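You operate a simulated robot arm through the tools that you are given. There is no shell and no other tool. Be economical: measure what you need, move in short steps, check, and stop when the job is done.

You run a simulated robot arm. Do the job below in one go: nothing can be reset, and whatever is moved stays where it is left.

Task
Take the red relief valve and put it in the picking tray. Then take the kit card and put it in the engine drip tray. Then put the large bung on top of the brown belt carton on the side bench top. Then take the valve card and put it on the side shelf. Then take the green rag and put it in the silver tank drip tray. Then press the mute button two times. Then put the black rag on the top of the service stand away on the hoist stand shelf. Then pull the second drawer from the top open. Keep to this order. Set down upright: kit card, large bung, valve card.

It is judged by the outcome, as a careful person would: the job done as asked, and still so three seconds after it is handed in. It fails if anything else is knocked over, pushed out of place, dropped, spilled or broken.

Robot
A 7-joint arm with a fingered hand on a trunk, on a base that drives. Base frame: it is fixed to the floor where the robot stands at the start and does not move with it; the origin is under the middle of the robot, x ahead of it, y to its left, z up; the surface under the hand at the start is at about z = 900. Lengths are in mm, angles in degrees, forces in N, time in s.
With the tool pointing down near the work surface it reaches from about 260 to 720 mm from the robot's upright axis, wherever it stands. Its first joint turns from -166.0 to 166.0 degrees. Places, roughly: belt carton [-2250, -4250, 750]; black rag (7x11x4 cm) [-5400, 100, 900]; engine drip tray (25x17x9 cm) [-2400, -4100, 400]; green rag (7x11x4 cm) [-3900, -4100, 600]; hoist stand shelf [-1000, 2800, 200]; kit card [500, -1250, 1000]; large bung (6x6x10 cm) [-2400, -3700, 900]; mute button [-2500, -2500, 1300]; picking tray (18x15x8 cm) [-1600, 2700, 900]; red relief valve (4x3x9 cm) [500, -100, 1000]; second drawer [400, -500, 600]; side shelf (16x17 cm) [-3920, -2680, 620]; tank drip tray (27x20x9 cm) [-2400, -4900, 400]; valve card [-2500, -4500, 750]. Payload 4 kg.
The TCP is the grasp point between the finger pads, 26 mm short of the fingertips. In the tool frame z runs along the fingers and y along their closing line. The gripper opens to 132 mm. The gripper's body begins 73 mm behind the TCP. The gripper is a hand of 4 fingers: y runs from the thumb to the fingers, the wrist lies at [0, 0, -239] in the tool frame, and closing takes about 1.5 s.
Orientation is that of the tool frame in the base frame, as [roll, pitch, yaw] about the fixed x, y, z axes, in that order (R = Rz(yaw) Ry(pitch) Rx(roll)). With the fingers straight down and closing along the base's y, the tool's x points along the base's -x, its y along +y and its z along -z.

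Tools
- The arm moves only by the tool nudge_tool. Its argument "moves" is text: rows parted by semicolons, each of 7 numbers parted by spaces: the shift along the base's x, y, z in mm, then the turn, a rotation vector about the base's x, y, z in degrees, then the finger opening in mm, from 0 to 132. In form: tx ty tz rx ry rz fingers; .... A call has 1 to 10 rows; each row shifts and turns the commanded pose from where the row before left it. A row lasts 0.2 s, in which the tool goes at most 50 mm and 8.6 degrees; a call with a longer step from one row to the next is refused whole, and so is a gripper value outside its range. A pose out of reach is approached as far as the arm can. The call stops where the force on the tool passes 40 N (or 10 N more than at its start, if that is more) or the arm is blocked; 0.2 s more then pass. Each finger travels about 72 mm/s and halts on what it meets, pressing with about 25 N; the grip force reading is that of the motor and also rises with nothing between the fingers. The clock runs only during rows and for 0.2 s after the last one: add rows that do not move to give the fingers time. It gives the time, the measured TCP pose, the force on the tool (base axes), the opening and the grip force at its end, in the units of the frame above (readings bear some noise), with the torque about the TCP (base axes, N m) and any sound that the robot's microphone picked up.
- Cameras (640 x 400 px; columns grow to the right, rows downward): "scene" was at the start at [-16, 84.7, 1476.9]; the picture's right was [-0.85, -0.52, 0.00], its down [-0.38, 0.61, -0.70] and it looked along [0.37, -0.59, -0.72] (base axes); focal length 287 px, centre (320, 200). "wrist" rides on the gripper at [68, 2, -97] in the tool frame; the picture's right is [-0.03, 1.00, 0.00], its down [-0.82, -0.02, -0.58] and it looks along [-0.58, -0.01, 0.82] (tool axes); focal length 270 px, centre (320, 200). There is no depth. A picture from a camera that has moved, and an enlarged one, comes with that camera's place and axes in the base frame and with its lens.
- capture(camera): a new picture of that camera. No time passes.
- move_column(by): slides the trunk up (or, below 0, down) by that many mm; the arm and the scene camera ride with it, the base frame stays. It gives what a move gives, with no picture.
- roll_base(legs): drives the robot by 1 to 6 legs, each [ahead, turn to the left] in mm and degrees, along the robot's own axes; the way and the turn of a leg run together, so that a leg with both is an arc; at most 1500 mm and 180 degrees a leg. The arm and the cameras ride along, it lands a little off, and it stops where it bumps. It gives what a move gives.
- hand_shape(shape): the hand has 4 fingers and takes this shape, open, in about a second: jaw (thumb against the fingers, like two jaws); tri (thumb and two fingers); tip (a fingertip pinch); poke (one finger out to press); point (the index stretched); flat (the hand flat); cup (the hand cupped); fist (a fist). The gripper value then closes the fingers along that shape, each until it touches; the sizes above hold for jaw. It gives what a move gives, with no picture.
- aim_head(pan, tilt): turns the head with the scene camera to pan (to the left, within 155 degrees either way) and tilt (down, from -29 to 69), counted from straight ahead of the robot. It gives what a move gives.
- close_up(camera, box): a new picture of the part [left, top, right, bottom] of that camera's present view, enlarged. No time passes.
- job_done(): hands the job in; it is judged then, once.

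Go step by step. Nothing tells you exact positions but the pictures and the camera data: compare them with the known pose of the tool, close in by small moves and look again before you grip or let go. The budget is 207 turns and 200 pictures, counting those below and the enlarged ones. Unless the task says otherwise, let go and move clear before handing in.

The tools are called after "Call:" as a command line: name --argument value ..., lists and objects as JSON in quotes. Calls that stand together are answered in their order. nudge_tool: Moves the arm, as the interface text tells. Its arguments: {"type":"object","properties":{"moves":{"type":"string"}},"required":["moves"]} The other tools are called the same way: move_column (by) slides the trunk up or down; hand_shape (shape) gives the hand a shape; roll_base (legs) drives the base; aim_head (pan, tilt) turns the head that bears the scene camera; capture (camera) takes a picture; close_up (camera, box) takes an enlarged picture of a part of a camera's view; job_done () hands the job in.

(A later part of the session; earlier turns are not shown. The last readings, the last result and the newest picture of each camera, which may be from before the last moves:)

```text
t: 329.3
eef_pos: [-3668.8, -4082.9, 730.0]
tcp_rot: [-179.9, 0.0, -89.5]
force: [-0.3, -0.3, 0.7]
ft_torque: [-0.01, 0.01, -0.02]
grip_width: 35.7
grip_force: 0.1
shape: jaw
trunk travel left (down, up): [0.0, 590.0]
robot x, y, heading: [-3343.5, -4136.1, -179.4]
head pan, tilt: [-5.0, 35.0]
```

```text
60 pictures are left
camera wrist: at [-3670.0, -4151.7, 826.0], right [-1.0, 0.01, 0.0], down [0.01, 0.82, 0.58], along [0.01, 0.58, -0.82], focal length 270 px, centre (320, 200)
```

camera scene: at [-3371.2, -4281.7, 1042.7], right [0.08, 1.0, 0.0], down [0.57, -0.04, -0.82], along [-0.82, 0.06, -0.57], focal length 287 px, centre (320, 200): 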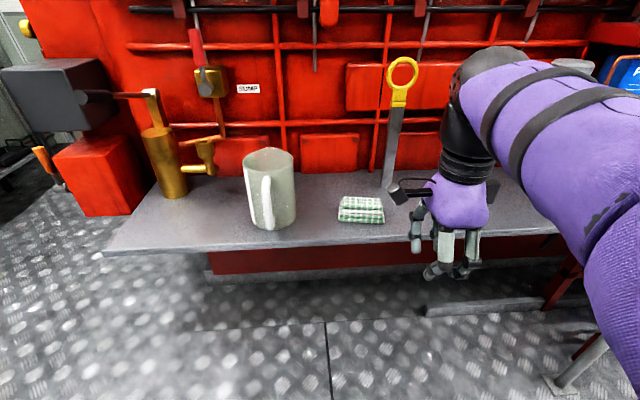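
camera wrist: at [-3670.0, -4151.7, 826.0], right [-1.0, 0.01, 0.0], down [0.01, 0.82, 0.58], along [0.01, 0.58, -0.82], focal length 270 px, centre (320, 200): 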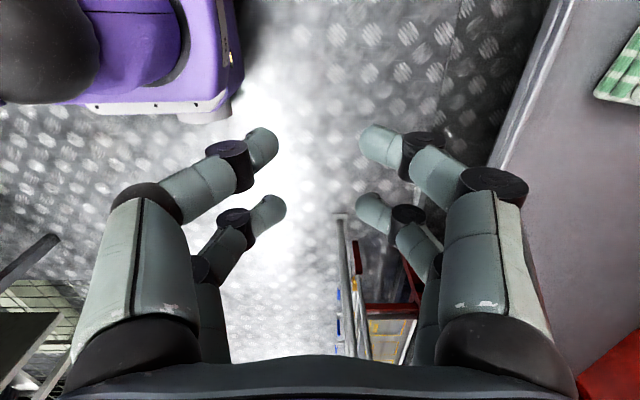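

Rag centre about [-3925, -4140], top ≈640, on bench z≈600. Move above it with the hand open, closing along x.

Call:
nudge_tool --moves "-40 -9 0 0 0 0 100;-43 -9 0 0 0 0 110;-43 -9 0 0 0 0 110;-43 -10 0 0 0 0 110;-43 -10 0 0 0 0 110;-43 -10 0 0 0 0 110;0 0 0 0 0 0 110"

Call:
capture --camera "wrist"

Call:
capture --camera "scene"

```text
t: 330.9
eef_pos: [-3923.7, -4140.6, 730.1]
tcp_rot: [-179.8, 0.1, -89.3]
force: [-0.4, -0.1, -0.3]
ft_torque: [0.01, 0.0, 0.02]
grip_width: 109.5
grip_force: 0.1
shape: jaw
trunk travel left (down, up): [0.0, 590.0]
robot x, y, heading: [-3347.0, -4136.3, -179.4]
head pan, tilt: [-5.0, 35.0]
```

```text
59 pictures are left
camera wrist: at [-3925.9, -4209.3, 825.6], right [-1.0, 0.01, 0.0], down [0.01, 0.82, 0.58], along [0.01, 0.58, -0.82], focal length 270 px, centre (320, 200)
```

wrist: 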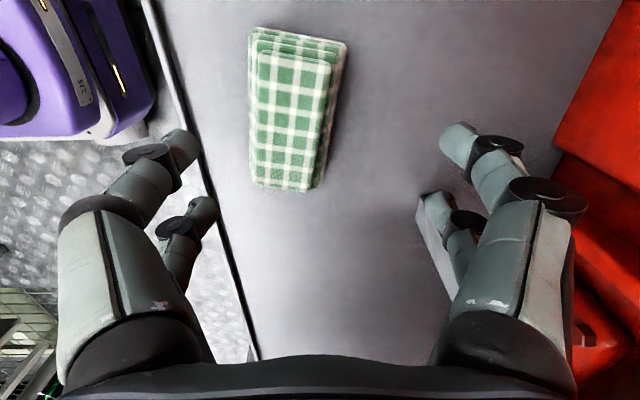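

```text
58 pictures are left
camera scene: at [-3371.3, -4281.7, 1042.7], right [0.08, 1.0, 0.0], down [0.57, -0.04, -0.82], along [-0.82, 0.06, -0.57], focal length 287 px, centre (320, 200)
```

scene: 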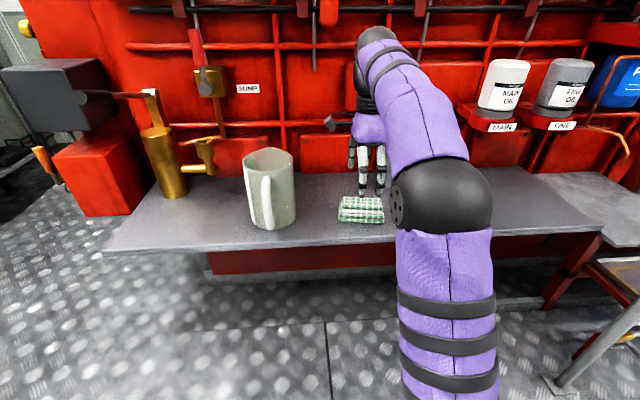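

Rag centre refined to x≈-3904. Shift, narrow slightly and descend.

Call:
nudge_tool --moves "20 3 0 0 0 0 90;0 0 -30 0 0 0 90;0 0 -35 0 0 0 90;0 0 -20 0 0 0 90;0 0 0 0 0 0 90"

Call:
capture --camera "wrist"

```text
t: 332.1
eef_pos: [-3903.9, -4138.3, 646.5]
tcp_rot: [179.8, 0.0, -89.3]
force: [0.0, 0.2, 15.2]
ft_torque: [0.15, -0.02, 0.02]
grip_width: 89.7
grip_force: 0.0
shape: jaw
trunk travel left (down, up): [0.0, 590.0]
robot x, y, heading: [-3347.8, -4138.9, -179.4]
head pan, tilt: [-5.0, 35.0]
```

```text
57 pictures are left
camera wrist: at [-3904.4, -4206.8, 742.6], right [-1.0, 0.01, 0.0], down [0.01, 0.82, 0.58], along [0.01, 0.58, -0.82], focal length 270 px, centre (320, 200)
```

wrist: 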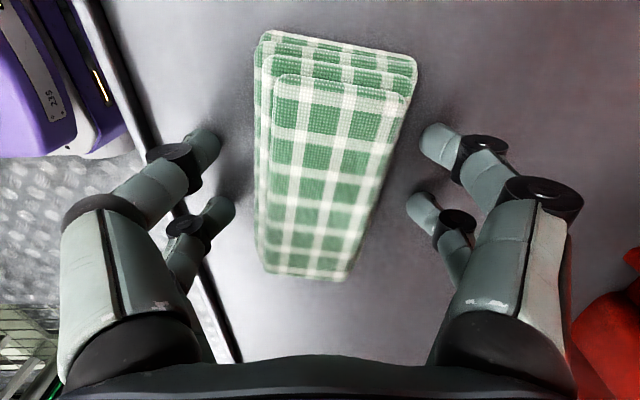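

Fingertips touched the bench (z≈620). Raise 4 mm and close on the rag.

Call:
nudge_tool --moves "0 0 5 0 0 0 90;0 0 0 0 0 0 60;0 0 0 0 0 0 20;0 0 0 0 0 0 0;0 0 0 0 0 0 0;0 0 0 0 0 0 0;0 0 0 0 0 0 0;0 0 0 0 0 0 0"

Call:
capture --camera "wrist"

Call:
nudge_tool --moves "0 0 15 0 0 0 0;0 0 30 0 0 0 0;0 0 40 0 0 0 0;0 0 0 0 0 0 0"

Call:
capture --camera "wrist"

```text
t: 333.9
eef_pos: [-3903.6, -4138.1, 648.9]
tcp_rot: [-179.9, -0.1, -89.3]
force: [-0.3, 0.3, 0.8]
ft_torque: [-0.01, -0.05, 0.01]
grip_width: 52.1
grip_force: 25.4
shape: jaw
trunk travel left (down, up): [0.0, 590.0]
robot x, y, heading: [-3344.8, -4137.5, -179.4]
head pan, tilt: [-5.0, 35.0]
```

```text
56 pictures are left
camera wrist: at [-3905.0, -4206.2, 746.1], right [-1.0, 0.01, 0.0], down [0.01, 0.82, 0.58], along [0.01, 0.58, -0.82], focal length 270 px, centre (320, 200)
```

wrist: 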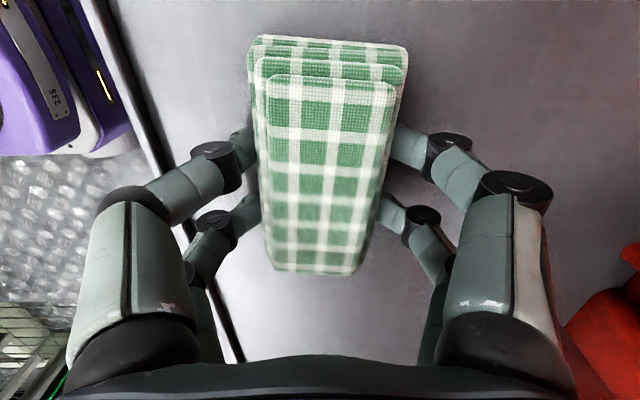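

```text
t: 334.9
eef_pos: [-3903.4, -4137.4, 735.8]
tcp_rot: [-180.0, -0.1, -89.3]
force: [0.4, -0.6, -0.2]
ft_torque: [-0.01, 0.02, 0.01]
grip_width: 52.0
grip_force: 25.3
shape: jaw
trunk travel left (down, up): [0.0, 590.0]
robot x, y, heading: [-3347.2, -4134.4, -179.3]
head pan, tilt: [-5.0, 35.0]
```

```text
55 pictures are left
camera wrist: at [-3905.5, -4206.9, 832.0], right [-1.0, 0.01, 0.0], down [0.01, 0.82, 0.58], along [0.01, 0.58, -0.82], focal length 270 px, centre (320, 200)
```

wrist: 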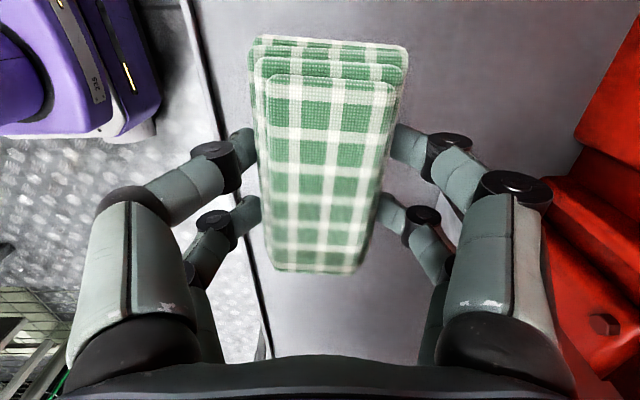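

Rag held. Retract and drive to face the far end of the side bench, where the tank tray is.

Call:
nudge_tool --moves "40 5 0 0 0 0 0;45 5 0 0 0 0 0;45 5 0 0 0 0 0;45 5 0 0 0 0 0;40 5 0 0 0 0 0;25 0 0 0 0 0 0"

Call:
roll_base --legs '[[0, 111], [825, 0], [0, 68.5]]'

Call:
aim_head --pan 5 --tilt 40

Call:
capture --camera "scene"

```text
t: 336.3
eef_pos: [-3664.6, -4112.7, 735.8]
tcp_rot: [-179.9, 0.1, -89.3]
force: [-0.5, -0.3, -0.8]
ft_torque: [0.01, 0.01, -0.02]
grip_width: 51.9
grip_force: 25.3
shape: jaw
trunk travel left (down, up): [0.0, 590.0]
robot x, y, heading: [-3348.9, -4134.3, -179.4]
head pan, tilt: [-5.0, 35.0]
```

```text
t: 349.0
eef_pos: [-2745.8, -4933.1, 736.3]
tcp_rot: [-179.9, 0.0, 88.5]
force: [-0.3, 0.7, -0.7]
ft_torque: [0.0, 0.02, 0.02]
grip_width: 51.3
grip_force: 25.3
shape: jaw
trunk travel left (down, up): [0.0, 590.0]
robot x, y, heading: [-3063.2, -4898.4, -1.7]
head pan, tilt: [-5.0, 35.0]
```

```text
t: 349.8
eef_pos: [-2745.6, -4933.8, 734.4]
tcp_rot: [-179.8, 0.1, 88.5]
force: [0.9, -0.7, 0.3]
ft_torque: [0.0, 0.01, 0.01]
grip_width: 51.3
grip_force: 25.4
shape: jaw
trunk travel left (down, up): [0.0, 590.0]
robot x, y, heading: [-3062.9, -4900.6, -1.9]
head pan, tilt: [5.0, 40.0]
```

```text
54 pictures are left
camera scene: at [-3032.7, -4738.9, 1035.2], right [0.06, -1.0, 0.0], down [-0.64, -0.04, -0.77], along [0.76, 0.05, -0.64], focal length 287 px, centre (320, 200)
```

scene: 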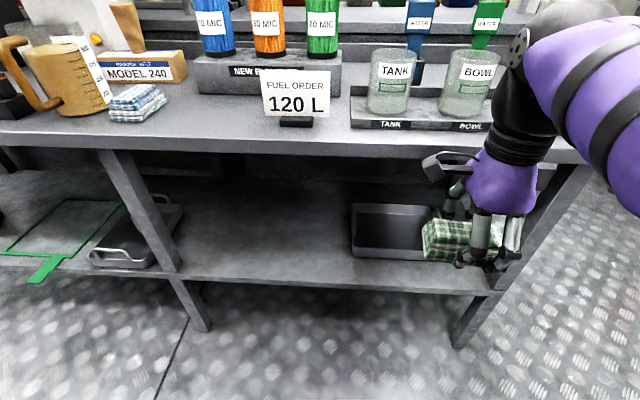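

Tank tray: x -2468…-2288, y from -4803 to about -5073. Yaw the hand and lower in front of the shelf.

Call:
nudge_tool --moves "3 0 -14 0 0 8.3 0;3 0 -14 0 0 8.3 0;3 0 -14 0 0 8.3 0;3 0 -14 0 0 8.3 0;3 0 -14 0 0 8.3 0;3 0 -14 0 0 8.3 0;3 0 -14 0 0 8.3 0;3 0 -14 0 0 8.3 0;3 0 -14 0 0 8.3 0;3 0 -14 0 0 8.3 0"

Call:
nudge_tool --moves "10 0 0 0 0 8.3 0;20 0 0 0 -7 0 0;20 0 0 0 -7 0 0;20 0 -10 0 -7 0 0;20 0 -15 0 -7 0 0;10 0 -15 0 -7 0 0;0 0 0 0 0 0 0"

Call:
capture --camera "wrist"

Call:
capture --camera "scene"

```text
t: 352.0
eef_pos: [-2716.5, -4934.2, 594.7]
tcp_rot: [-179.9, 0.0, 171.7]
force: [-0.4, -0.1, -0.7]
ft_torque: [0.04, 0.01, 0.0]
grip_width: 51.2
grip_force: 25.3
shape: jaw
trunk travel left (down, up): [0.0, 590.0]
robot x, y, heading: [-3065.0, -4899.9, -1.5]
head pan, tilt: [5.0, 40.0]
```

```text
t: 353.6
eef_pos: [-2615.9, -4933.6, 555.1]
tcp_rot: [-180.0, 35.0, 179.9]
force: [-0.2, -0.2, 0.7]
ft_torque: [0.02, 0.01, 0.0]
grip_width: 51.4
grip_force: 25.2
shape: jaw
trunk travel left (down, up): [0.0, 590.0]
robot x, y, heading: [-3063.7, -4899.2, -1.4]
head pan, tilt: [5.0, 40.0]
```

```text
53 pictures are left
camera wrist: at [-2728.3, -4931.7, 594.9], right [0.02, 1.0, 0.02], down [0.34, -0.02, 0.94], along [0.94, -0.02, -0.34], focal length 270 px, centre (320, 200)
```

wrist: 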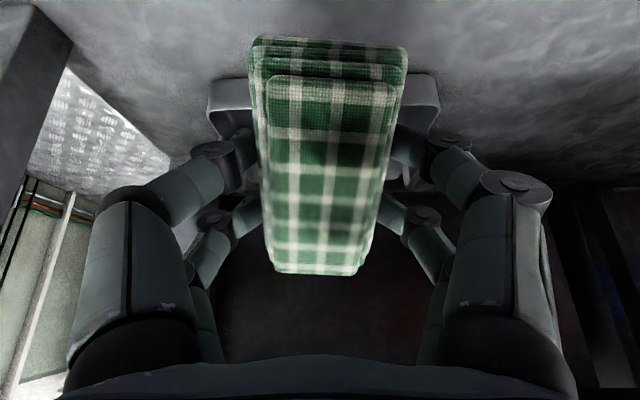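

```text
52 pictures are left
camera scene: at [-3032.7, -4738.9, 1035.2], right [0.06, -1.0, 0.0], down [-0.64, -0.04, -0.77], along [0.76, 0.05, -0.64], focal length 287 px, centre (320, 200)
```

scene: 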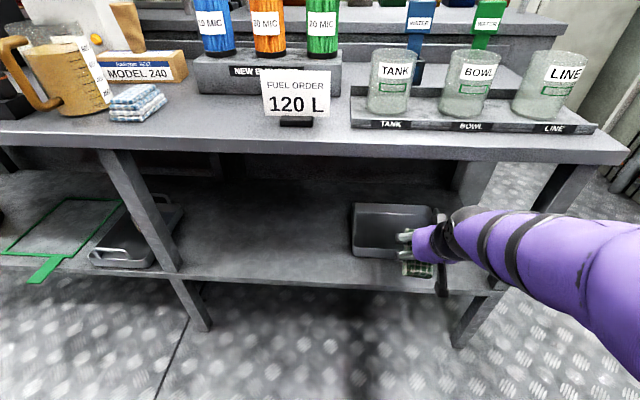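

Tray is centred ahead with no front handle. Enter over the front wall.

Call:
nudge_tool --moves "32 0 -15 0 0 0 0;32 0 -15 0 0 0 0;32 0 -15 0 0 0 0;32 0 -15 0 0 0 0;32 0 -12 0 0 0 0;28 0 0 0 0 0 0;0 0 0 0 0 0 0"

Call:
capture --camera "wrist"

Call:
close_up --camera "scene" --box '[320, 160, 500, 300]'

```text
t: 355.2
eef_pos: [-2426.5, -4934.4, 483.2]
tcp_rot: [179.9, 35.0, 179.9]
force: [0.0, 0.2, -0.8]
ft_torque: [0.03, 0.02, -0.02]
grip_width: 51.3
grip_force: 24.8
shape: jaw
trunk travel left (down, up): [0.0, 590.0]
robot x, y, heading: [-3063.1, -4899.5, -1.4]
head pan, tilt: [5.0, 40.0]
```

```text
51 pictures are left
camera wrist: at [-2538.7, -4932.2, 521.8], right [0.02, 1.0, 0.02], down [0.34, -0.02, 0.94], along [0.94, -0.02, -0.34], focal length 270 px, centre (320, 200)
```

wrist: 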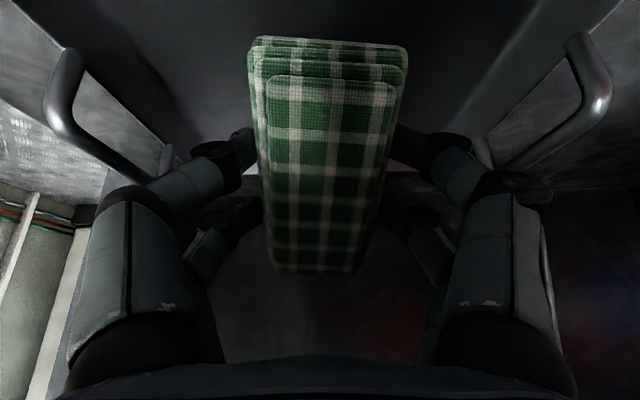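

```text
2.86 times, centred on (410, 230) of scene
camera zoom: at [-3032.6, -4738.9, 1035.1], right [0.06, -1.0, 0.0], down [-0.64, -0.04, -0.77], along [0.76, 0.05, -0.64], focal length 820 px, centre (63, 114)
```

zoom: 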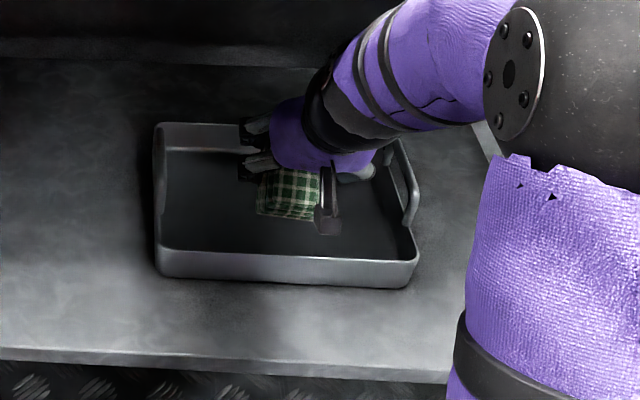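

Over the tray. Lower and release.

Call:
nudge_tool --moves "6 0 -18 0 0 0 0;6 0 -18 0 0 0 0;4 0 -14 0 0 0 0;0 0 0 0 0 0 0"

Call:
nudge_tool --moves "0 0 0 0 0 0 60;0 0 0 0 0 0 75;0 0 0 0 0 0 85;0 0 0 0 0 0 85;0 0 0 0 0 0 85"

Call:
capture --camera "wrist"

```text
t: 356.2
eef_pos: [-2409.3, -4933.9, 433.2]
tcp_rot: [179.9, 35.1, 179.9]
force: [-0.3, 0.1, -1.0]
ft_torque: [-0.04, 0.03, 0.01]
grip_width: 51.5
grip_force: 25.1
shape: jaw
trunk travel left (down, up): [0.0, 590.0]
robot x, y, heading: [-3064.8, -4895.2, -1.4]
head pan, tilt: [5.0, 40.0]
```

```text
t: 357.4
eef_pos: [-2410.6, -4933.9, 432.8]
tcp_rot: [179.9, 35.0, 179.8]
force: [-0.3, -0.3, 0.5]
ft_torque: [0.01, 0.01, -0.02]
grip_width: 84.6
grip_force: 0.0
shape: jaw
trunk travel left (down, up): [0.0, 590.0]
robot x, y, heading: [-3063.0, -4900.6, -1.6]
head pan, tilt: [5.0, 40.0]
```

```text
49 pictures are left
camera wrist: at [-2522.4, -4932.3, 472.9], right [0.02, 1.0, 0.02], down [0.34, -0.02, 0.94], along [0.94, -0.02, -0.34], focal length 270 px, centre (320, 200)
```

wrist: 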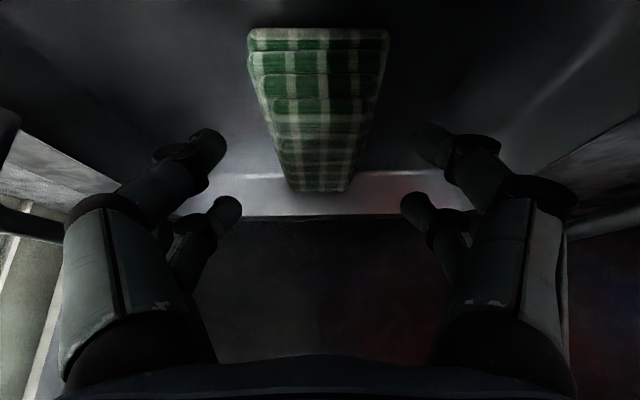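

Rag rests in the tray. Retract along the entry path and straighten up.

Call:
nudge_tool --moves "-6 0 25 0 0 0 85;-12 0 25 0 0 0 85;-28 0 0 0 0 0 85;-32 0 12 0 0 0 85;-32 0 15 0 0 0 85;-32 0 15 0 0 0 85;-32 0 15 0 0 0 85;-32 0 15 0 0 0 85;-10 0 0 0 7 0 85;-10 0 0 0 7 0 85"

Call:
nudge_tool --moves "-10 0 0 0 7 0 60;-10 0 0 0 7 0 50;-20 0 0 0 7 0 50;0 0 0 0 0 0 50"

Call:
close_up --camera "scene" --box '[320, 160, 500, 300]'

```text
t: 359.6
eef_pos: [-2638.1, -4932.8, 555.8]
tcp_rot: [180.0, 20.9, 179.7]
force: [-0.3, -0.8, -0.1]
ft_torque: [0.0, -0.01, -0.03]
grip_width: 84.7
grip_force: 0.2
shape: jaw
trunk travel left (down, up): [0.0, 590.0]
robot x, y, heading: [-3065.5, -4897.5, -1.4]
head pan, tilt: [5.0, 40.0]
```

```text
t: 360.6
eef_pos: [-2678.7, -4933.7, 557.9]
tcp_rot: [-179.9, 0.0, 179.9]
force: [0.2, 0.9, 0.0]
ft_torque: [0.01, -0.01, -0.01]
grip_width: 50.7
grip_force: 0.1
shape: jaw
trunk travel left (down, up): [0.0, 590.0]
robot x, y, heading: [-3063.2, -4900.9, -1.5]
head pan, tilt: [5.0, 40.0]
```

```text
2.86 times, centred on (410, 230) of scene
camera zoom: at [-3032.7, -4738.8, 1035.2], right [0.06, -1.0, 0.0], down [-0.64, -0.04, -0.77], along [0.76, 0.05, -0.64], focal length 820 px, centre (63, 114)
```

zoom: 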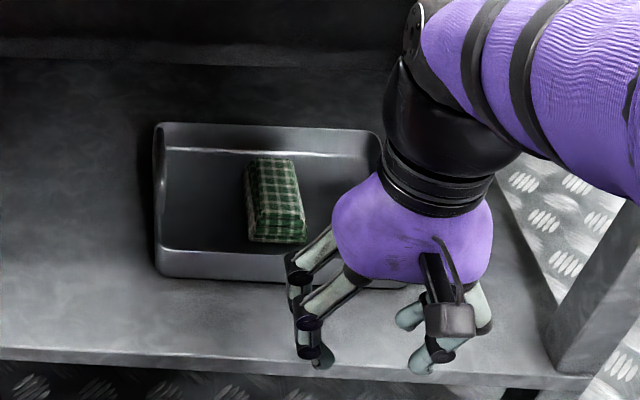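

Rag is in the silver tank tray. Next, the mute panel: back off and drive north to about y≈-2350, raising the column for a look.

Call:
roll_base --legs '[[-250, 0], [0, 91.5], [1400, 0], [1150, 0]]'

Call:
move_column --by 400

Call:
aim_head --pan -95 --tilt 10

Call:
capture --camera "scene"

```text
t: 378.7
eef_pos: [-3261.2, -1971.1, 557.6]
tcp_rot: [180.0, -0.1, -89.2]
force: [0.6, -0.2, 1.0]
ft_torque: [0.0, 0.02, -0.05]
grip_width: 50.2
grip_force: 0.1
shape: jaw
trunk travel left (down, up): [0.0, 590.0]
robot x, y, heading: [-3289.2, -2353.4, 89.6]
head pan, tilt: [5.0, 40.0]
```

```text
t: 382.5
eef_pos: [-3261.8, -1970.0, 957.2]
tcp_rot: [-179.9, 0.0, -89.2]
force: [0.7, -0.3, 0.1]
ft_torque: [0.0, 0.01, 0.02]
grip_width: 50.4
grip_force: 0.1
shape: jaw
trunk travel left (down, up): [-400.0, 190.0]
robot x, y, heading: [-3287.8, -2353.7, 89.4]
head pan, tilt: [5.0, 40.0]
```

```text
t: 384.3
eef_pos: [-3261.5, -1970.0, 956.9]
tcp_rot: [179.9, 0.1, -89.2]
force: [-0.1, 0.0, 0.5]
ft_torque: [0.01, 0.01, 0.02]
grip_width: 50.4
grip_force: 0.0
shape: jaw
trunk travel left (down, up): [-400.0, 190.0]
robot x, y, heading: [-3288.2, -2355.8, 89.5]
head pan, tilt: [-95.0, 10.0]
```

```text
47 pictures are left
camera scene: at [-3348.4, -2423.4, 1482.8], right [-0.1, -1.0, 0.0], down [-0.17, 0.02, -0.98], along [0.98, -0.09, -0.17], focal length 287 px, centre (320, 200)
```

scene: 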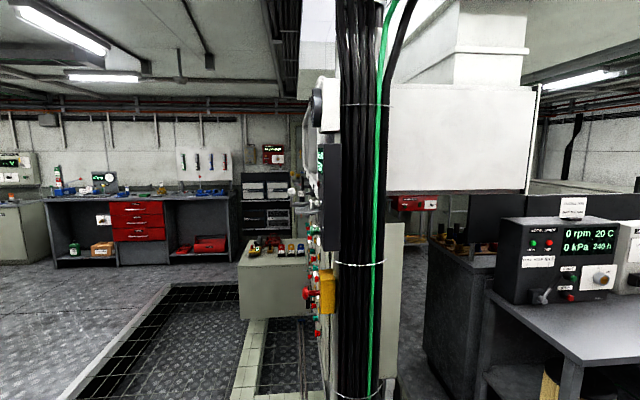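

The panel faces north (+y) on the post. I'll stand at about [-3290, -2050] heading -30° and raise the column.

Call:
roll_base --legs '[[300, 0], [0, -119.5]]'

Call:
move_column --by 150

Call:
aim_head --pan 5 --tilt 15

Call:
capture --camera "scene"

```text
t: 391.8
eef_pos: [-2960.7, -2263.7, 957.3]
tcp_rot: [179.9, -0.1, 152.2]
force: [-0.5, -0.2, -0.3]
ft_torque: [0.0, -0.01, -0.01]
grip_width: 50.2
grip_force: 0.0
shape: jaw
trunk travel left (down, up): [-400.0, 190.0]
robot x, y, heading: [-3283.4, -2054.7, -29.2]
head pan, tilt: [-95.0, 10.0]
```

```text
t: 393.6
eef_pos: [-2961.1, -2263.8, 1108.2]
tcp_rot: [-180.0, 0.0, 152.2]
force: [-0.5, 0.1, -1.2]
ft_torque: [-0.01, -0.02, 0.0]
grip_width: 50.6
grip_force: 0.2
shape: jaw
trunk travel left (down, up): [-550.0, 40.0]
robot x, y, heading: [-3283.0, -2053.1, -29.2]
head pan, tilt: [-95.0, 10.0]
```

```text
t: 395.3
eef_pos: [-2961.5, -2263.3, 1108.1]
tcp_rot: [180.0, 0.0, 152.2]
force: [0.4, 0.4, 0.7]
ft_torque: [0.02, 0.02, -0.03]
grip_width: 50.3
grip_force: 0.2
shape: jaw
trunk travel left (down, up): [-550.0, 40.0]
robot x, y, heading: [-3287.9, -2056.0, -29.0]
head pan, tilt: [5.0, 15.0]
```

```text
46 pictures are left
camera scene: at [-3177.7, -1929.6, 1624.7], right [-0.41, -0.91, 0.0], down [-0.24, 0.11, -0.97], along [0.88, -0.4, -0.26], focal length 287 px, centre (320, 200)
```

scene: 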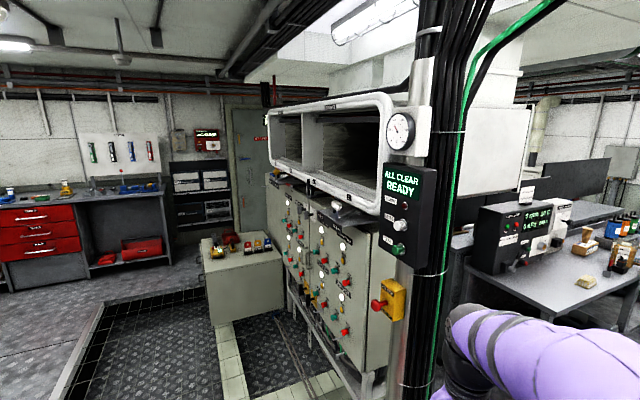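

Call:
close_up --camera "scene" --box '[360, 150, 460, 280]'

```text
3.08 times, centred on (410, 215) of scene
camera zoom: at [-3177.7, -1929.6, 1624.7], right [-0.41, -0.91, 0.0], down [-0.24, 0.11, -0.97], along [0.88, -0.4, -0.26], focal length 883 px, centre (43, 154)
```

zoom: 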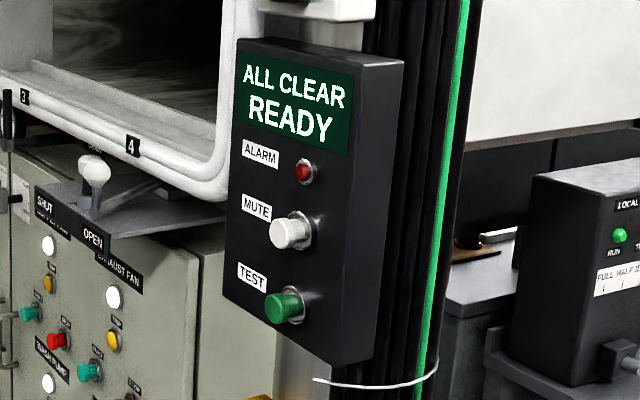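

Mute (white) button triangulates to about [-2564, -2462, 1339], panel facing +y. Set the poke shape and tilt the hand to horizontal while raising.

Call:
hand_shape --shape "poke"

Call:
nudge_tool --moves "17 -2 19 -3.5 -6.6 0 0;17 -2 19 -3.5 -6.6 0 0;17 -2 19 -3.5 -6.6 0 0;17 -2 19 -3.5 -6.6 0 0;17 -2 19 -3.5 -6.6 0 0;17 -2 19 -3.5 -6.6 0 0;17 -2 19 -3.5 -6.6 0 0;17 -2 19 -3.5 -6.6 0 0;17 -2 19 -3.5 -6.6 0 0;17 -2 19 -3.5 -6.6 0 0"

Call:
nudge_tool --moves "15 0 15 -3.5 -6.6 0 0;15 0 15 -3.5 -6.6 0 0;0 0 0 0 0 -8 0;0 0 0 0 0 -8 0;0 0 0 0 0 -8 0;0 0 0 0 0 0 0"

Call:
capture --camera "scene"

Call:
capture --camera "wrist"

```text
t: 396.2
eef_pos: [-2961.0, -2264.7, 1106.6]
tcp_rot: [180.0, 0.0, 152.3]
force: [-0.3, 0.5, 0.2]
ft_torque: [-0.01, -0.01, -0.05]
grip_width: 0.0
grip_force: 0.1
shape: poke
trunk travel left (down, up): [-550.0, 40.0]
robot x, y, heading: [-3283.1, -2055.4, -29.1]
head pan, tilt: [5.0, 15.0]
```

```text
t: 398.4
eef_pos: [-2789.6, -2282.0, 1298.1]
tcp_rot: [-179.6, 74.8, 152.6]
force: [0.8, -0.3, 0.2]
ft_torque: [0.0, -0.01, 0.0]
grip_width: 0.0
grip_force: 24.9
shape: jaw
trunk travel left (down, up): [-550.0, 40.0]
robot x, y, heading: [-3287.0, -2055.9, -29.2]
head pan, tilt: [5.0, 15.0]
```

```text
t: 399.8
eef_pos: [-2762.2, -2282.6, 1325.9]
tcp_rot: [-154.5, 89.7, 153.4]
force: [-0.1, 0.6, 0.6]
ft_torque: [-0.01, 0.03, -0.02]
grip_width: 0.0
grip_force: 25.2
shape: jaw
trunk travel left (down, up): [-550.0, 40.0]
robot x, y, heading: [-3283.4, -2052.9, -28.9]
head pan, tilt: [5.0, 15.0]
```

```text
44 pictures are left
camera scene: at [-3177.2, -1928.7, 1624.6], right [-0.41, -0.91, 0.0], down [-0.24, 0.11, -0.97], along [0.88, -0.4, -0.26], focal length 287 px, centre (320, 200)
```

scene: 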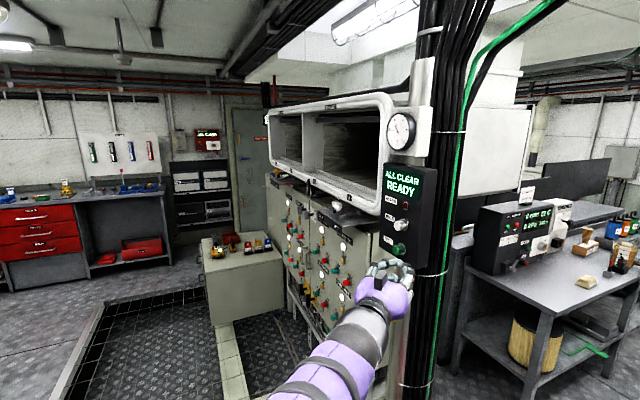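

```text
43 pictures are left
camera wrist: at [-2820.5, -2205.9, 1258.3], right [0.79, 0.62, 0.02], down [-0.37, 0.44, 0.82], along [0.49, -0.65, 0.57], focal length 270 px, centre (320, 200)
```

wrist: 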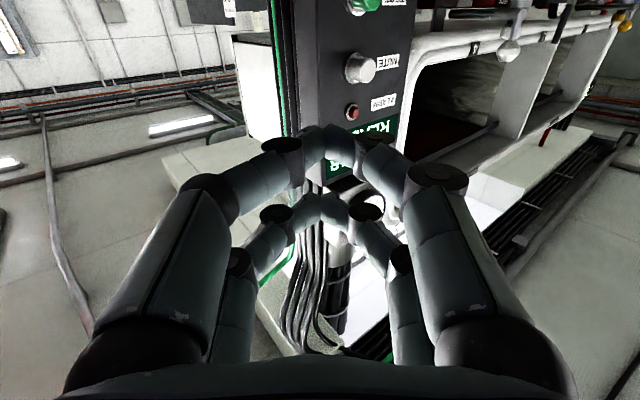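

The gripper value changed the shape. Set poke again and see whether value 132 keeps it.

Call:
hand_shape --shape "poke"

Call:
capture --camera "wrist"

Call:
nudge_tool --moves "0 0 0 0 0 0 132"

```text
t: 400.7
eef_pos: [-2761.8, -2285.1, 1327.0]
tcp_rot: [-159.8, 89.6, 148.1]
force: [-0.1, -0.8, -0.5]
ft_torque: [0.0, 0.0, -0.02]
grip_width: 0.1
grip_force: 0.0
shape: poke
trunk travel left (down, up): [-550.0, 40.0]
robot x, y, heading: [-3285.6, -2053.5, -29.2]
head pan, tilt: [5.0, 15.0]
```

```text
42 pictures are left
camera wrist: at [-2821.0, -2206.5, 1258.6], right [0.79, 0.62, 0.02], down [-0.37, 0.44, 0.82], along [0.49, -0.65, 0.57], focal length 270 px, centre (320, 200)
```

wrist: 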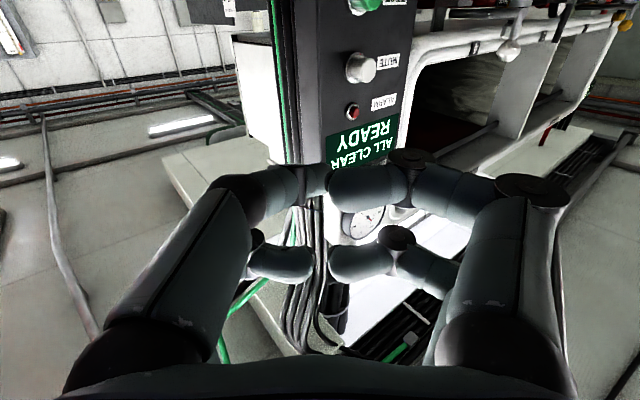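

```text
t: 401.1
eef_pos: [-2761.5, -2283.1, 1326.6]
tcp_rot: [-159.7, 89.6, 148.2]
force: [-0.6, -0.3, -0.1]
ft_torque: [0.0, 0.0, 0.02]
grip_width: 0.0
grip_force: 0.0
shape: poke
trunk travel left (down, up): [-550.0, 40.0]
robot x, y, heading: [-3285.8, -2055.0, -29.3]
head pan, tilt: [5.0, 15.0]
```

Poke doesn't extend a clear finger; I'll use the closed jaw tips, pressing with the lower fingertip pair. Move closer to the panel and check.

Call:
hand_shape --shape "jaw"

Call:
nudge_tool --moves "36 -17 2 0 0 0 0;36 -17 2 0 0 0 0;36 -17 2 0 0 0 0;36 -17 2 0 0 0 0;36 -17 2 0 0 0 0;0 0 0 0 0 0 0;0 0 0 0 0 0 0;0 0 0 0 0 0 0"

Call:
capture --camera "wrist"

Call:
close_up --camera "scene" --box '[340, 150, 460, 290]'

```text
t: 402.0
eef_pos: [-2762.3, -2283.8, 1326.9]
tcp_rot: [-159.6, 89.6, 148.5]
force: [-0.6, -0.2, -0.6]
ft_torque: [0.03, 0.01, -0.01]
grip_width: 131.8
grip_force: 0.2
shape: jaw
trunk travel left (down, up): [-550.0, 40.0]
robot x, y, heading: [-3285.8, -2051.4, -29.2]
head pan, tilt: [5.0, 15.0]
```

```text
t: 403.8
eef_pos: [-2579.1, -2371.0, 1336.3]
tcp_rot: [-158.3, 89.6, 149.7]
force: [-0.1, -0.9, 1.0]
ft_torque: [-0.01, -0.03, 0.01]
grip_width: 0.3
grip_force: 25.6
shape: jaw
trunk travel left (down, up): [-550.0, 40.0]
robot x, y, heading: [-3286.8, -2055.8, -29.1]
head pan, tilt: [5.0, 15.0]
```

```text
41 pictures are left
camera wrist: at [-2638.8, -2293.6, 1267.2], right [0.79, 0.62, 0.02], down [-0.37, 0.44, 0.82], along [0.49, -0.65, 0.57], focal length 270 px, centre (320, 200)
```

wrist: 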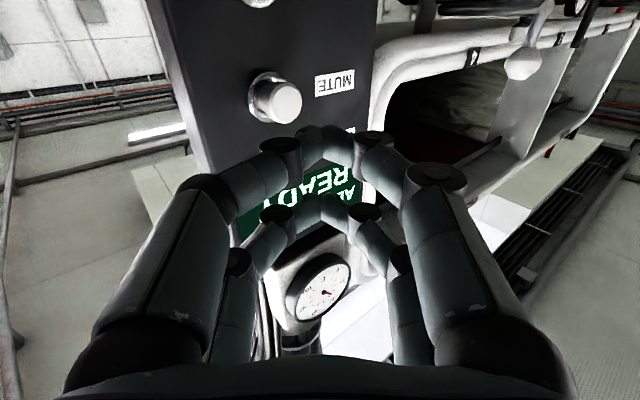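

```text
2.86 times, centred on (400, 220) of scene
camera zoom: at [-3177.4, -1929.6, 1624.7], right [-0.41, -0.91, 0.0], down [-0.24, 0.11, -0.97], along [0.88, -0.4, -0.26], focal length 820 px, centre (91, 143)
```

zoom: 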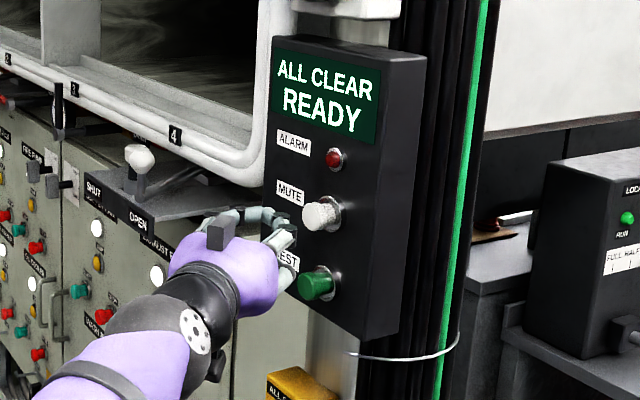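

Wrist views triangulate the button to about [-2507, -2512, 1329]. Move to a pre-press point 60 mm in front.

Call:
nudge_tool --moves "19 -20 4 0 0 0 0;19 -20 4 0 0 0 0;18 -20 3 0 0 0 0;0 0 0 0 0 0 0"

Call:
capture --camera "wrist"

Call:
close_up --camera "scene" --box '[340, 150, 460, 290]'

```text
t: 404.8
eef_pos: [-2525.5, -2430.4, 1347.8]
tcp_rot: [-164.0, 89.6, 144.3]
force: [0.0, -0.3, 0.1]
ft_torque: [0.0, 0.01, 0.01]
grip_width: 0.2
grip_force: 25.4
shape: jaw
trunk travel left (down, up): [-550.0, 40.0]
robot x, y, heading: [-3286.3, -2055.0, -29.2]
head pan, tilt: [5.0, 15.0]
```

```text
39 pictures are left
camera wrist: at [-2584.4, -2352.9, 1279.7], right [0.79, 0.62, 0.02], down [-0.37, 0.44, 0.82], along [0.49, -0.65, 0.57], focal length 270 px, centre (320, 200)
```

wrist: 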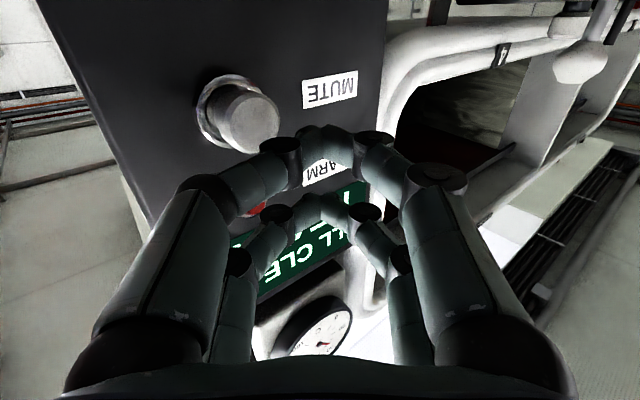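

```text
2.86 times, centred on (400, 220) of scene
camera zoom: at [-3177.4, -1929.9, 1624.7], right [-0.41, -0.91, 0.0], down [-0.24, 0.11, -0.97], along [0.88, -0.4, -0.26], focal length 820 px, centre (91, 143)
```

zoom: 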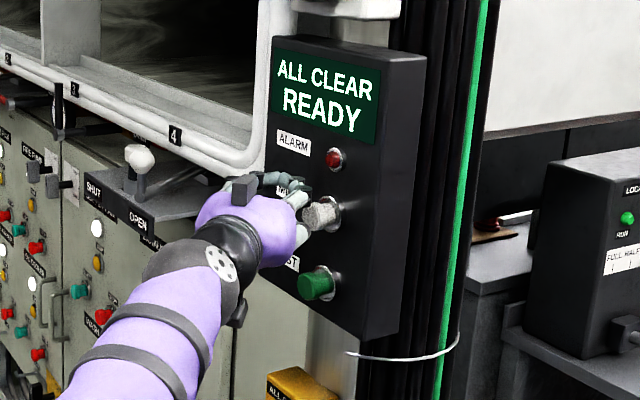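

Refined estimate about [-2530, -2488, 1325]. Shift the tip to that x and z and re-check.

Call:
nudge_tool --moves "-20 0 -4 0 0 0 0;0 0 0 0 0 0 0"

Call:
close_up --camera "wrist" --box '[180, 40, 400, 200]'

Call:
close_up --camera "scene" --box '[370, 180, 440, 260]'

```text
t: 405.4
eef_pos: [-2547.5, -2430.0, 1344.5]
tcp_rot: [-157.5, 89.6, 150.5]
force: [0.0, -0.4, -0.4]
ft_torque: [0.01, 0.04, -0.03]
grip_width: 0.0
grip_force: 24.9
shape: jaw
trunk travel left (down, up): [-550.0, 40.0]
robot x, y, heading: [-3286.2, -2056.1, -29.3]
head pan, tilt: [5.0, 15.0]
```

```text
2.50 times, centred on (290, 120) of wrist
camera zoom: at [-2605.4, -2352.6, 1276.4], right [0.79, 0.62, 0.02], down [-0.37, 0.44, 0.82], along [0.49, -0.65, 0.57], focal length 676 px, centre (395, 400)
```

zoom: 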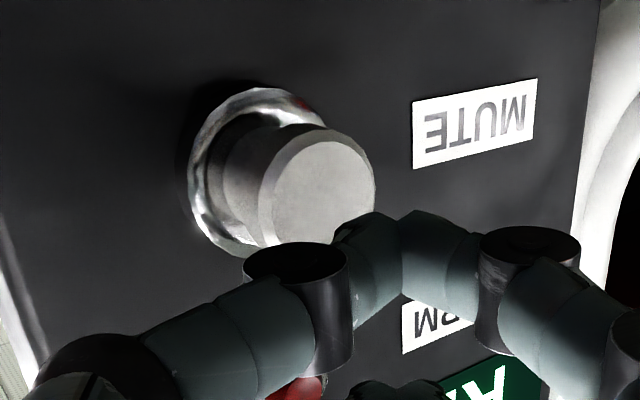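

```text
5.00 times, centred on (405, 220) of scene
camera zoom: at [-3177.8, -1929.4, 1624.7], right [-0.41, -0.91, 0.0], down [-0.24, 0.11, -0.97], along [0.88, -0.4, -0.26], focal length 1435 px, centre (-105, 100)
```

zoom: 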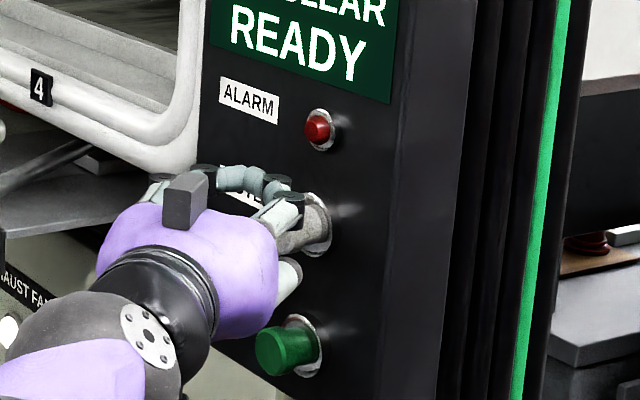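

Nearly aligned. Small shift and advance in -y until contact.

Call:
nudge_tool --moves "4 -10 -2 0 0 0 0;0 -8 0 0 0 0 0;0 -6 0 0 0 0 0;0 0 0 0 0 0 0"

Call:
close_up --camera "wrist" --box '[180, 40, 400, 200]'

```text
t: 406.4
eef_pos: [-2541.6, -2452.8, 1342.6]
tcp_rot: [-154.6, 89.6, 153.5]
force: [0.0, 1.9, -0.7]
ft_torque: [0.02, 0.01, 0.02]
grip_width: 0.2
grip_force: 25.0
shape: jaw
trunk travel left (down, up): [-550.0, 40.0]
robot x, y, heading: [-3287.0, -2055.4, -29.2]
head pan, tilt: [5.0, 15.0]
```

```text
2.50 times, centred on (290, 120) of wrist
camera zoom: at [-2600.9, -2375.6, 1273.8], right [0.79, 0.62, 0.02], down [-0.37, 0.44, 0.82], along [0.49, -0.65, 0.57], focal length 676 px, centre (395, 400)
```

zoom: 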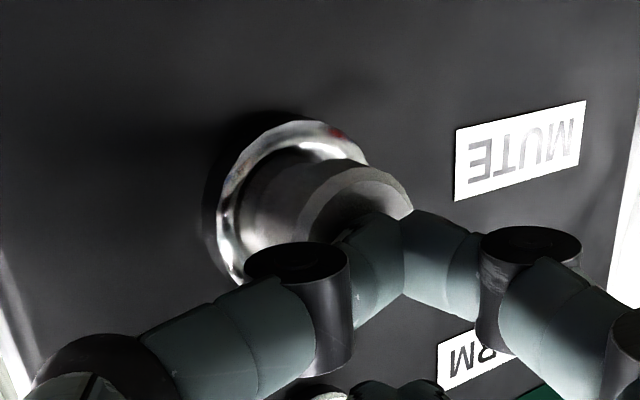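

Just at contact (1.9 N). Recentre 6 mm and press in.

Call:
nudge_tool --moves "-6 4 -3 0 0 0 0;0 -5 0 0 0 0 0;0 -4 0 0 0 0 0;0 -3 0 0 0 0 0;0 0 0 0 0 0 0"

Call:
close_up --camera "wrist" --box '[180, 40, 400, 200]'

```text
t: 407.6
eef_pos: [-2545.2, -2459.2, 1339.7]
tcp_rot: [-152.4, 89.7, 155.7]
force: [-2.6, 9.7, -1.4]
ft_torque: [0.21, 0.07, 0.08]
grip_width: 0.0
grip_force: 24.9
shape: jaw
trunk travel left (down, up): [-550.0, 40.0]
robot x, y, heading: [-3285.6, -2049.8, -29.2]
head pan, tilt: [5.0, 15.0]
heard: click
```

```text
2.50 times, centred on (290, 120) of wrist
camera zoom: at [-2605.0, -2381.5, 1270.8], right [0.79, 0.62, 0.02], down [-0.37, 0.44, 0.82], along [0.5, -0.65, 0.57], focal length 676 px, centre (395, 400)
```

zoom: 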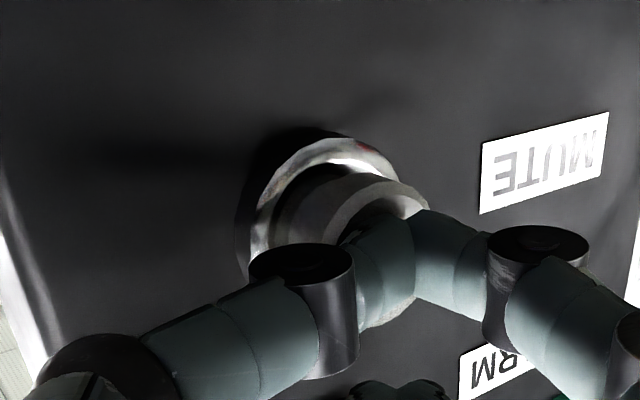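

First press heard (click). Release fully, then press once more.

Call:
nudge_tool --moves "0 6 0 0 0 0 0;0 8 0 0 0 0 0;0 0 0 0 0 0 0;0 0 0 0 0 0 0"

Call:
nudge_tool --moves "0 -6 0 0 0 0 0;0 -4 0 0 0 0 0;0 -4 0 0 0 0 0;0 0 0 0 0 0 0"

```text
t: 408.6
eef_pos: [-2546.8, -2447.1, 1338.3]
tcp_rot: [-159.5, 89.7, 148.4]
force: [-0.4, 1.0, -0.2]
ft_torque: [0.0, -0.02, 0.0]
grip_width: 0.0
grip_force: 24.4
shape: jaw
trunk travel left (down, up): [-550.0, 40.0]
robot x, y, heading: [-3283.2, -2056.4, -29.2]
head pan, tilt: [5.0, 15.0]
```

```text
t: 409.6
eef_pos: [-2545.5, -2457.7, 1339.6]
tcp_rot: [-152.0, 89.7, 156.2]
force: [-1.7, 9.1, -1.7]
ft_torque: [0.22, 0.06, 0.1]
grip_width: 0.0
grip_force: 25.1
shape: jaw
trunk travel left (down, up): [-550.0, 40.0]
robot x, y, heading: [-3285.5, -2055.8, -29.2]
head pan, tilt: [5.0, 15.0]
heard: click
```

Two clicks heard. Withdraw and restore the hand to vertical.

Call:
nudge_tool --moves "0 15 0 0 0 0 0;0 30 0 0 0 0 0;-10 35 0 0 0 0 0;-36 17 0 0 0 0 0;-36 17 0 0 0 0 0;-36 17 0 0 0 0 0;-36 17 -4 0 0 0 0;-36 17 -4 0 0 8 0;-20 0 0 0 0 8 0;0 0 0 0 0 8 0"

Call:
nudge_tool --moves "-15 0 -15 3.5 6.6 0 0;-15 0 -15 3.5 6.6 0 0;-15 2 -19 3.5 6.6 0 0;-15 2 -19 3.5 6.6 0 0;-15 2 -19 3.5 6.6 0 0;-15 2 -19 3.5 6.6 0 0;-15 2 -19 3.5 6.6 0 0;-15 2 -19 3.5 6.6 0 0;-15 2 -19 3.5 6.6 0 0;0 2 -19 3.5 6.6 0 0"

Call:
nudge_tool --moves "0 0 0 3.5 6.6 0 0;0 0 0 3.5 6.6 0 0;0 0 0 0 0 0 0"

Call:
close_up --camera "scene" --box '[340, 150, 460, 290]'

```text
t: 411.8
eef_pos: [-2758.5, -2296.5, 1329.0]
tcp_rot: [-167.5, 89.6, 164.5]
force: [-0.4, -0.4, -0.3]
ft_torque: [0.02, 0.01, 0.01]
grip_width: 0.0
grip_force: 24.4
shape: jaw
trunk travel left (down, up): [-550.0, 40.0]
robot x, y, heading: [-3287.5, -2056.9, -29.3]
head pan, tilt: [5.0, 15.0]
```

```text
t: 414.0
eef_pos: [-2888.0, -2281.2, 1167.9]
tcp_rot: [-179.6, 19.0, 151.8]
force: [0.2, 0.1, -0.5]
ft_torque: [0.0, -0.05, 0.03]
grip_width: 0.0
grip_force: 24.6
shape: jaw
out of reach, approached as far as the arm can: row 3, 4
trunk travel left (down, up): [-550.0, 40.0]
robot x, y, heading: [-3289.3, -2052.9, -29.3]
head pan, tilt: [5.0, 15.0]
```

```text
t: 414.8
eef_pos: [-2888.1, -2280.6, 1169.5]
tcp_rot: [-179.6, 4.4, 151.9]
force: [0.3, 0.6, -0.7]
ft_torque: [0.0, 0.02, 0.0]
grip_width: 0.0
grip_force: 24.2
shape: jaw
trunk travel left (down, up): [-550.0, 40.0]
robot x, y, heading: [-3286.9, -2052.7, -29.0]
head pan, tilt: [5.0, 15.0]
```

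```text
2.86 times, centred on (400, 220) of scene
camera zoom: at [-3177.6, -1929.5, 1624.7], right [-0.41, -0.91, 0.0], down [-0.24, 0.11, -0.97], along [0.88, -0.4, -0.26], focal length 820 px, centre (91, 143)
```

zoom: 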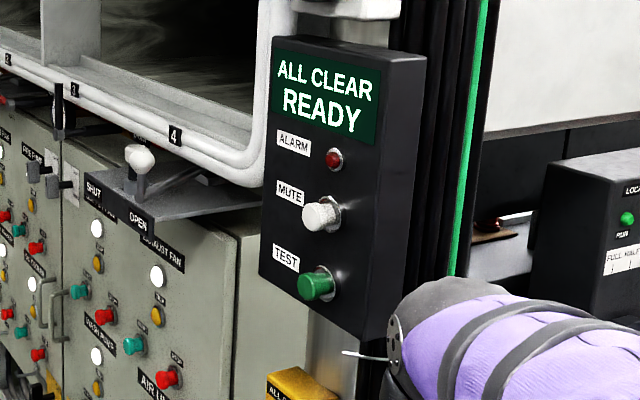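

Panel fine. Retract, and drive north then look west for the service stand.

Call:
nudge_tool --moves "-35 18 -20 2.1 3.9 0 30;-35 18 -20 0 0 0 60;0 0 0 0 0 0 60"

Call:
roll_base --legs '[[0, 119], [1480, 0], [0, 75]]'

Call:
aim_head --pan 0 --tilt 25

Call:
capture --camera "scene"

```text
t: 415.6
eef_pos: [-2958.8, -2245.2, 1130.1]
tcp_rot: [-179.7, -0.1, 151.9]
force: [0.4, 0.0, -1.1]
ft_torque: [-0.03, 0.0, -0.02]
grip_width: 59.5
grip_force: 0.0
shape: jaw
trunk travel left (down, up): [-550.0, 40.0]
robot x, y, heading: [-3285.7, -2053.7, -29.4]
head pan, tilt: [5.0, 15.0]
```

```text
t: 432.1
eef_pos: [-3611.7, -467.4, 1129.9]
tcp_rot: [-179.6, -0.1, -13.3]
force: [-0.3, 0.6, 0.5]
ft_torque: [-0.02, 0.01, 0.0]
grip_width: 59.4
grip_force: 0.1
shape: jaw
trunk travel left (down, up): [-550.0, 40.0]
robot x, y, heading: [-3242.6, -567.4, 165.5]
head pan, tilt: [5.0, 15.0]
```

```text
t: 432.8
eef_pos: [-3612.1, -467.4, 1130.0]
tcp_rot: [-179.6, -0.1, -13.2]
force: [-1.2, 0.4, -0.6]
ft_torque: [0.0, -0.01, -0.01]
grip_width: 59.7
grip_force: 0.0
shape: jaw
trunk travel left (down, up): [-550.0, 40.0]
robot x, y, heading: [-3243.8, -564.5, 165.7]
head pan, tilt: [0.0, 25.0]
```

```text
32 pictures are left
camera scene: at [-3312.4, -706.5, 1608.5], right [0.25, 0.97, 0.0], down [0.41, -0.1, -0.91], along [-0.88, 0.22, -0.42], focal length 287 px, centre (320, 200)
```

scene: 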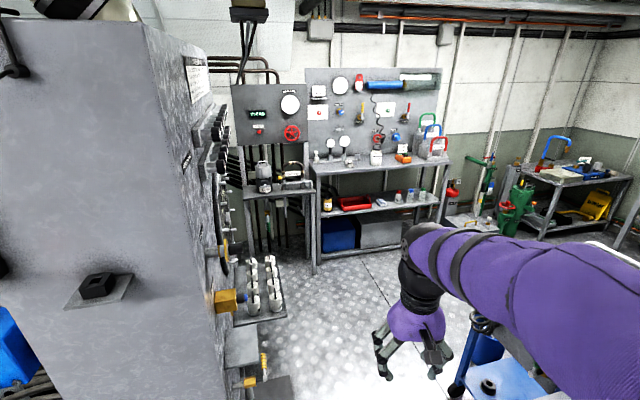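

Zoom on the service stand to find the black rag.

Call:
close_up --camera "scene" --box '[220, 120, 470, 280]'

```text
2.50 times, centred on (345, 200) of scene
camera zoom: at [-3312.4, -706.5, 1608.5], right [0.25, 0.97, 0.0], down [0.41, -0.1, -0.91], along [-0.88, 0.22, -0.42], focal length 718 px, centre (258, 200)
```

zoom: 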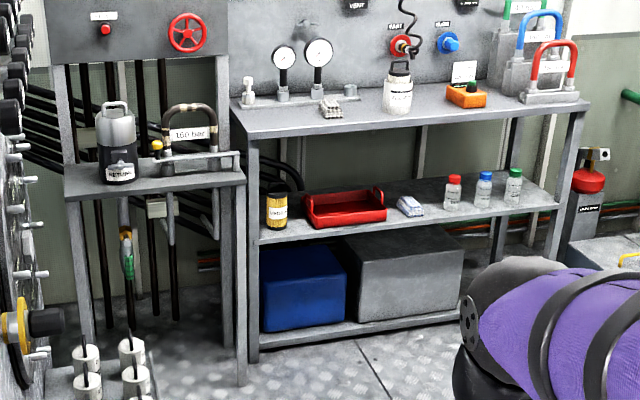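

The black rag is on the stand top near [-5440, 70]. Check clearance to the trolley on the right before driving.

Call:
aim_head --pan -35 --tilt 35

Call:
capture --camera "scene"

```text
t: 433.8
eef_pos: [-3612.1, -466.9, 1130.3]
tcp_rot: [-179.6, -0.2, -13.1]
force: [0.0, 0.7, -0.9]
ft_torque: [0.03, -0.01, 0.04]
grip_width: 59.8
grip_force: 0.0
shape: jaw
trunk travel left (down, up): [-550.0, 40.0]
robot x, y, heading: [-3244.7, -567.9, 165.6]
head pan, tilt: [-35.0, 35.0]
```

```text
30 pictures are left
camera scene: at [-3280.6, -662.5, 1592.7], right [0.76, 0.65, 0.0], down [0.37, -0.43, -0.82], along [-0.53, 0.62, -0.57], focal length 287 px, centre (320, 200)
```

scene: 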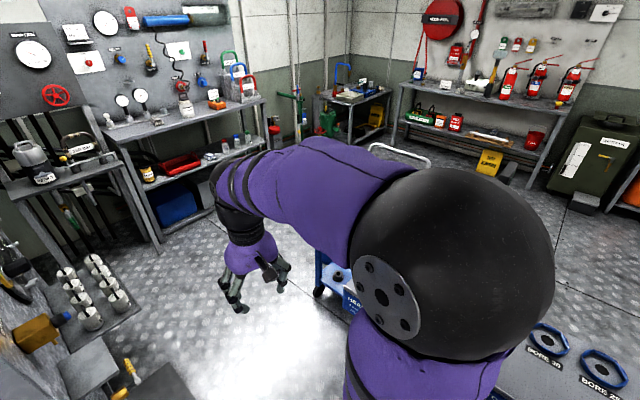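

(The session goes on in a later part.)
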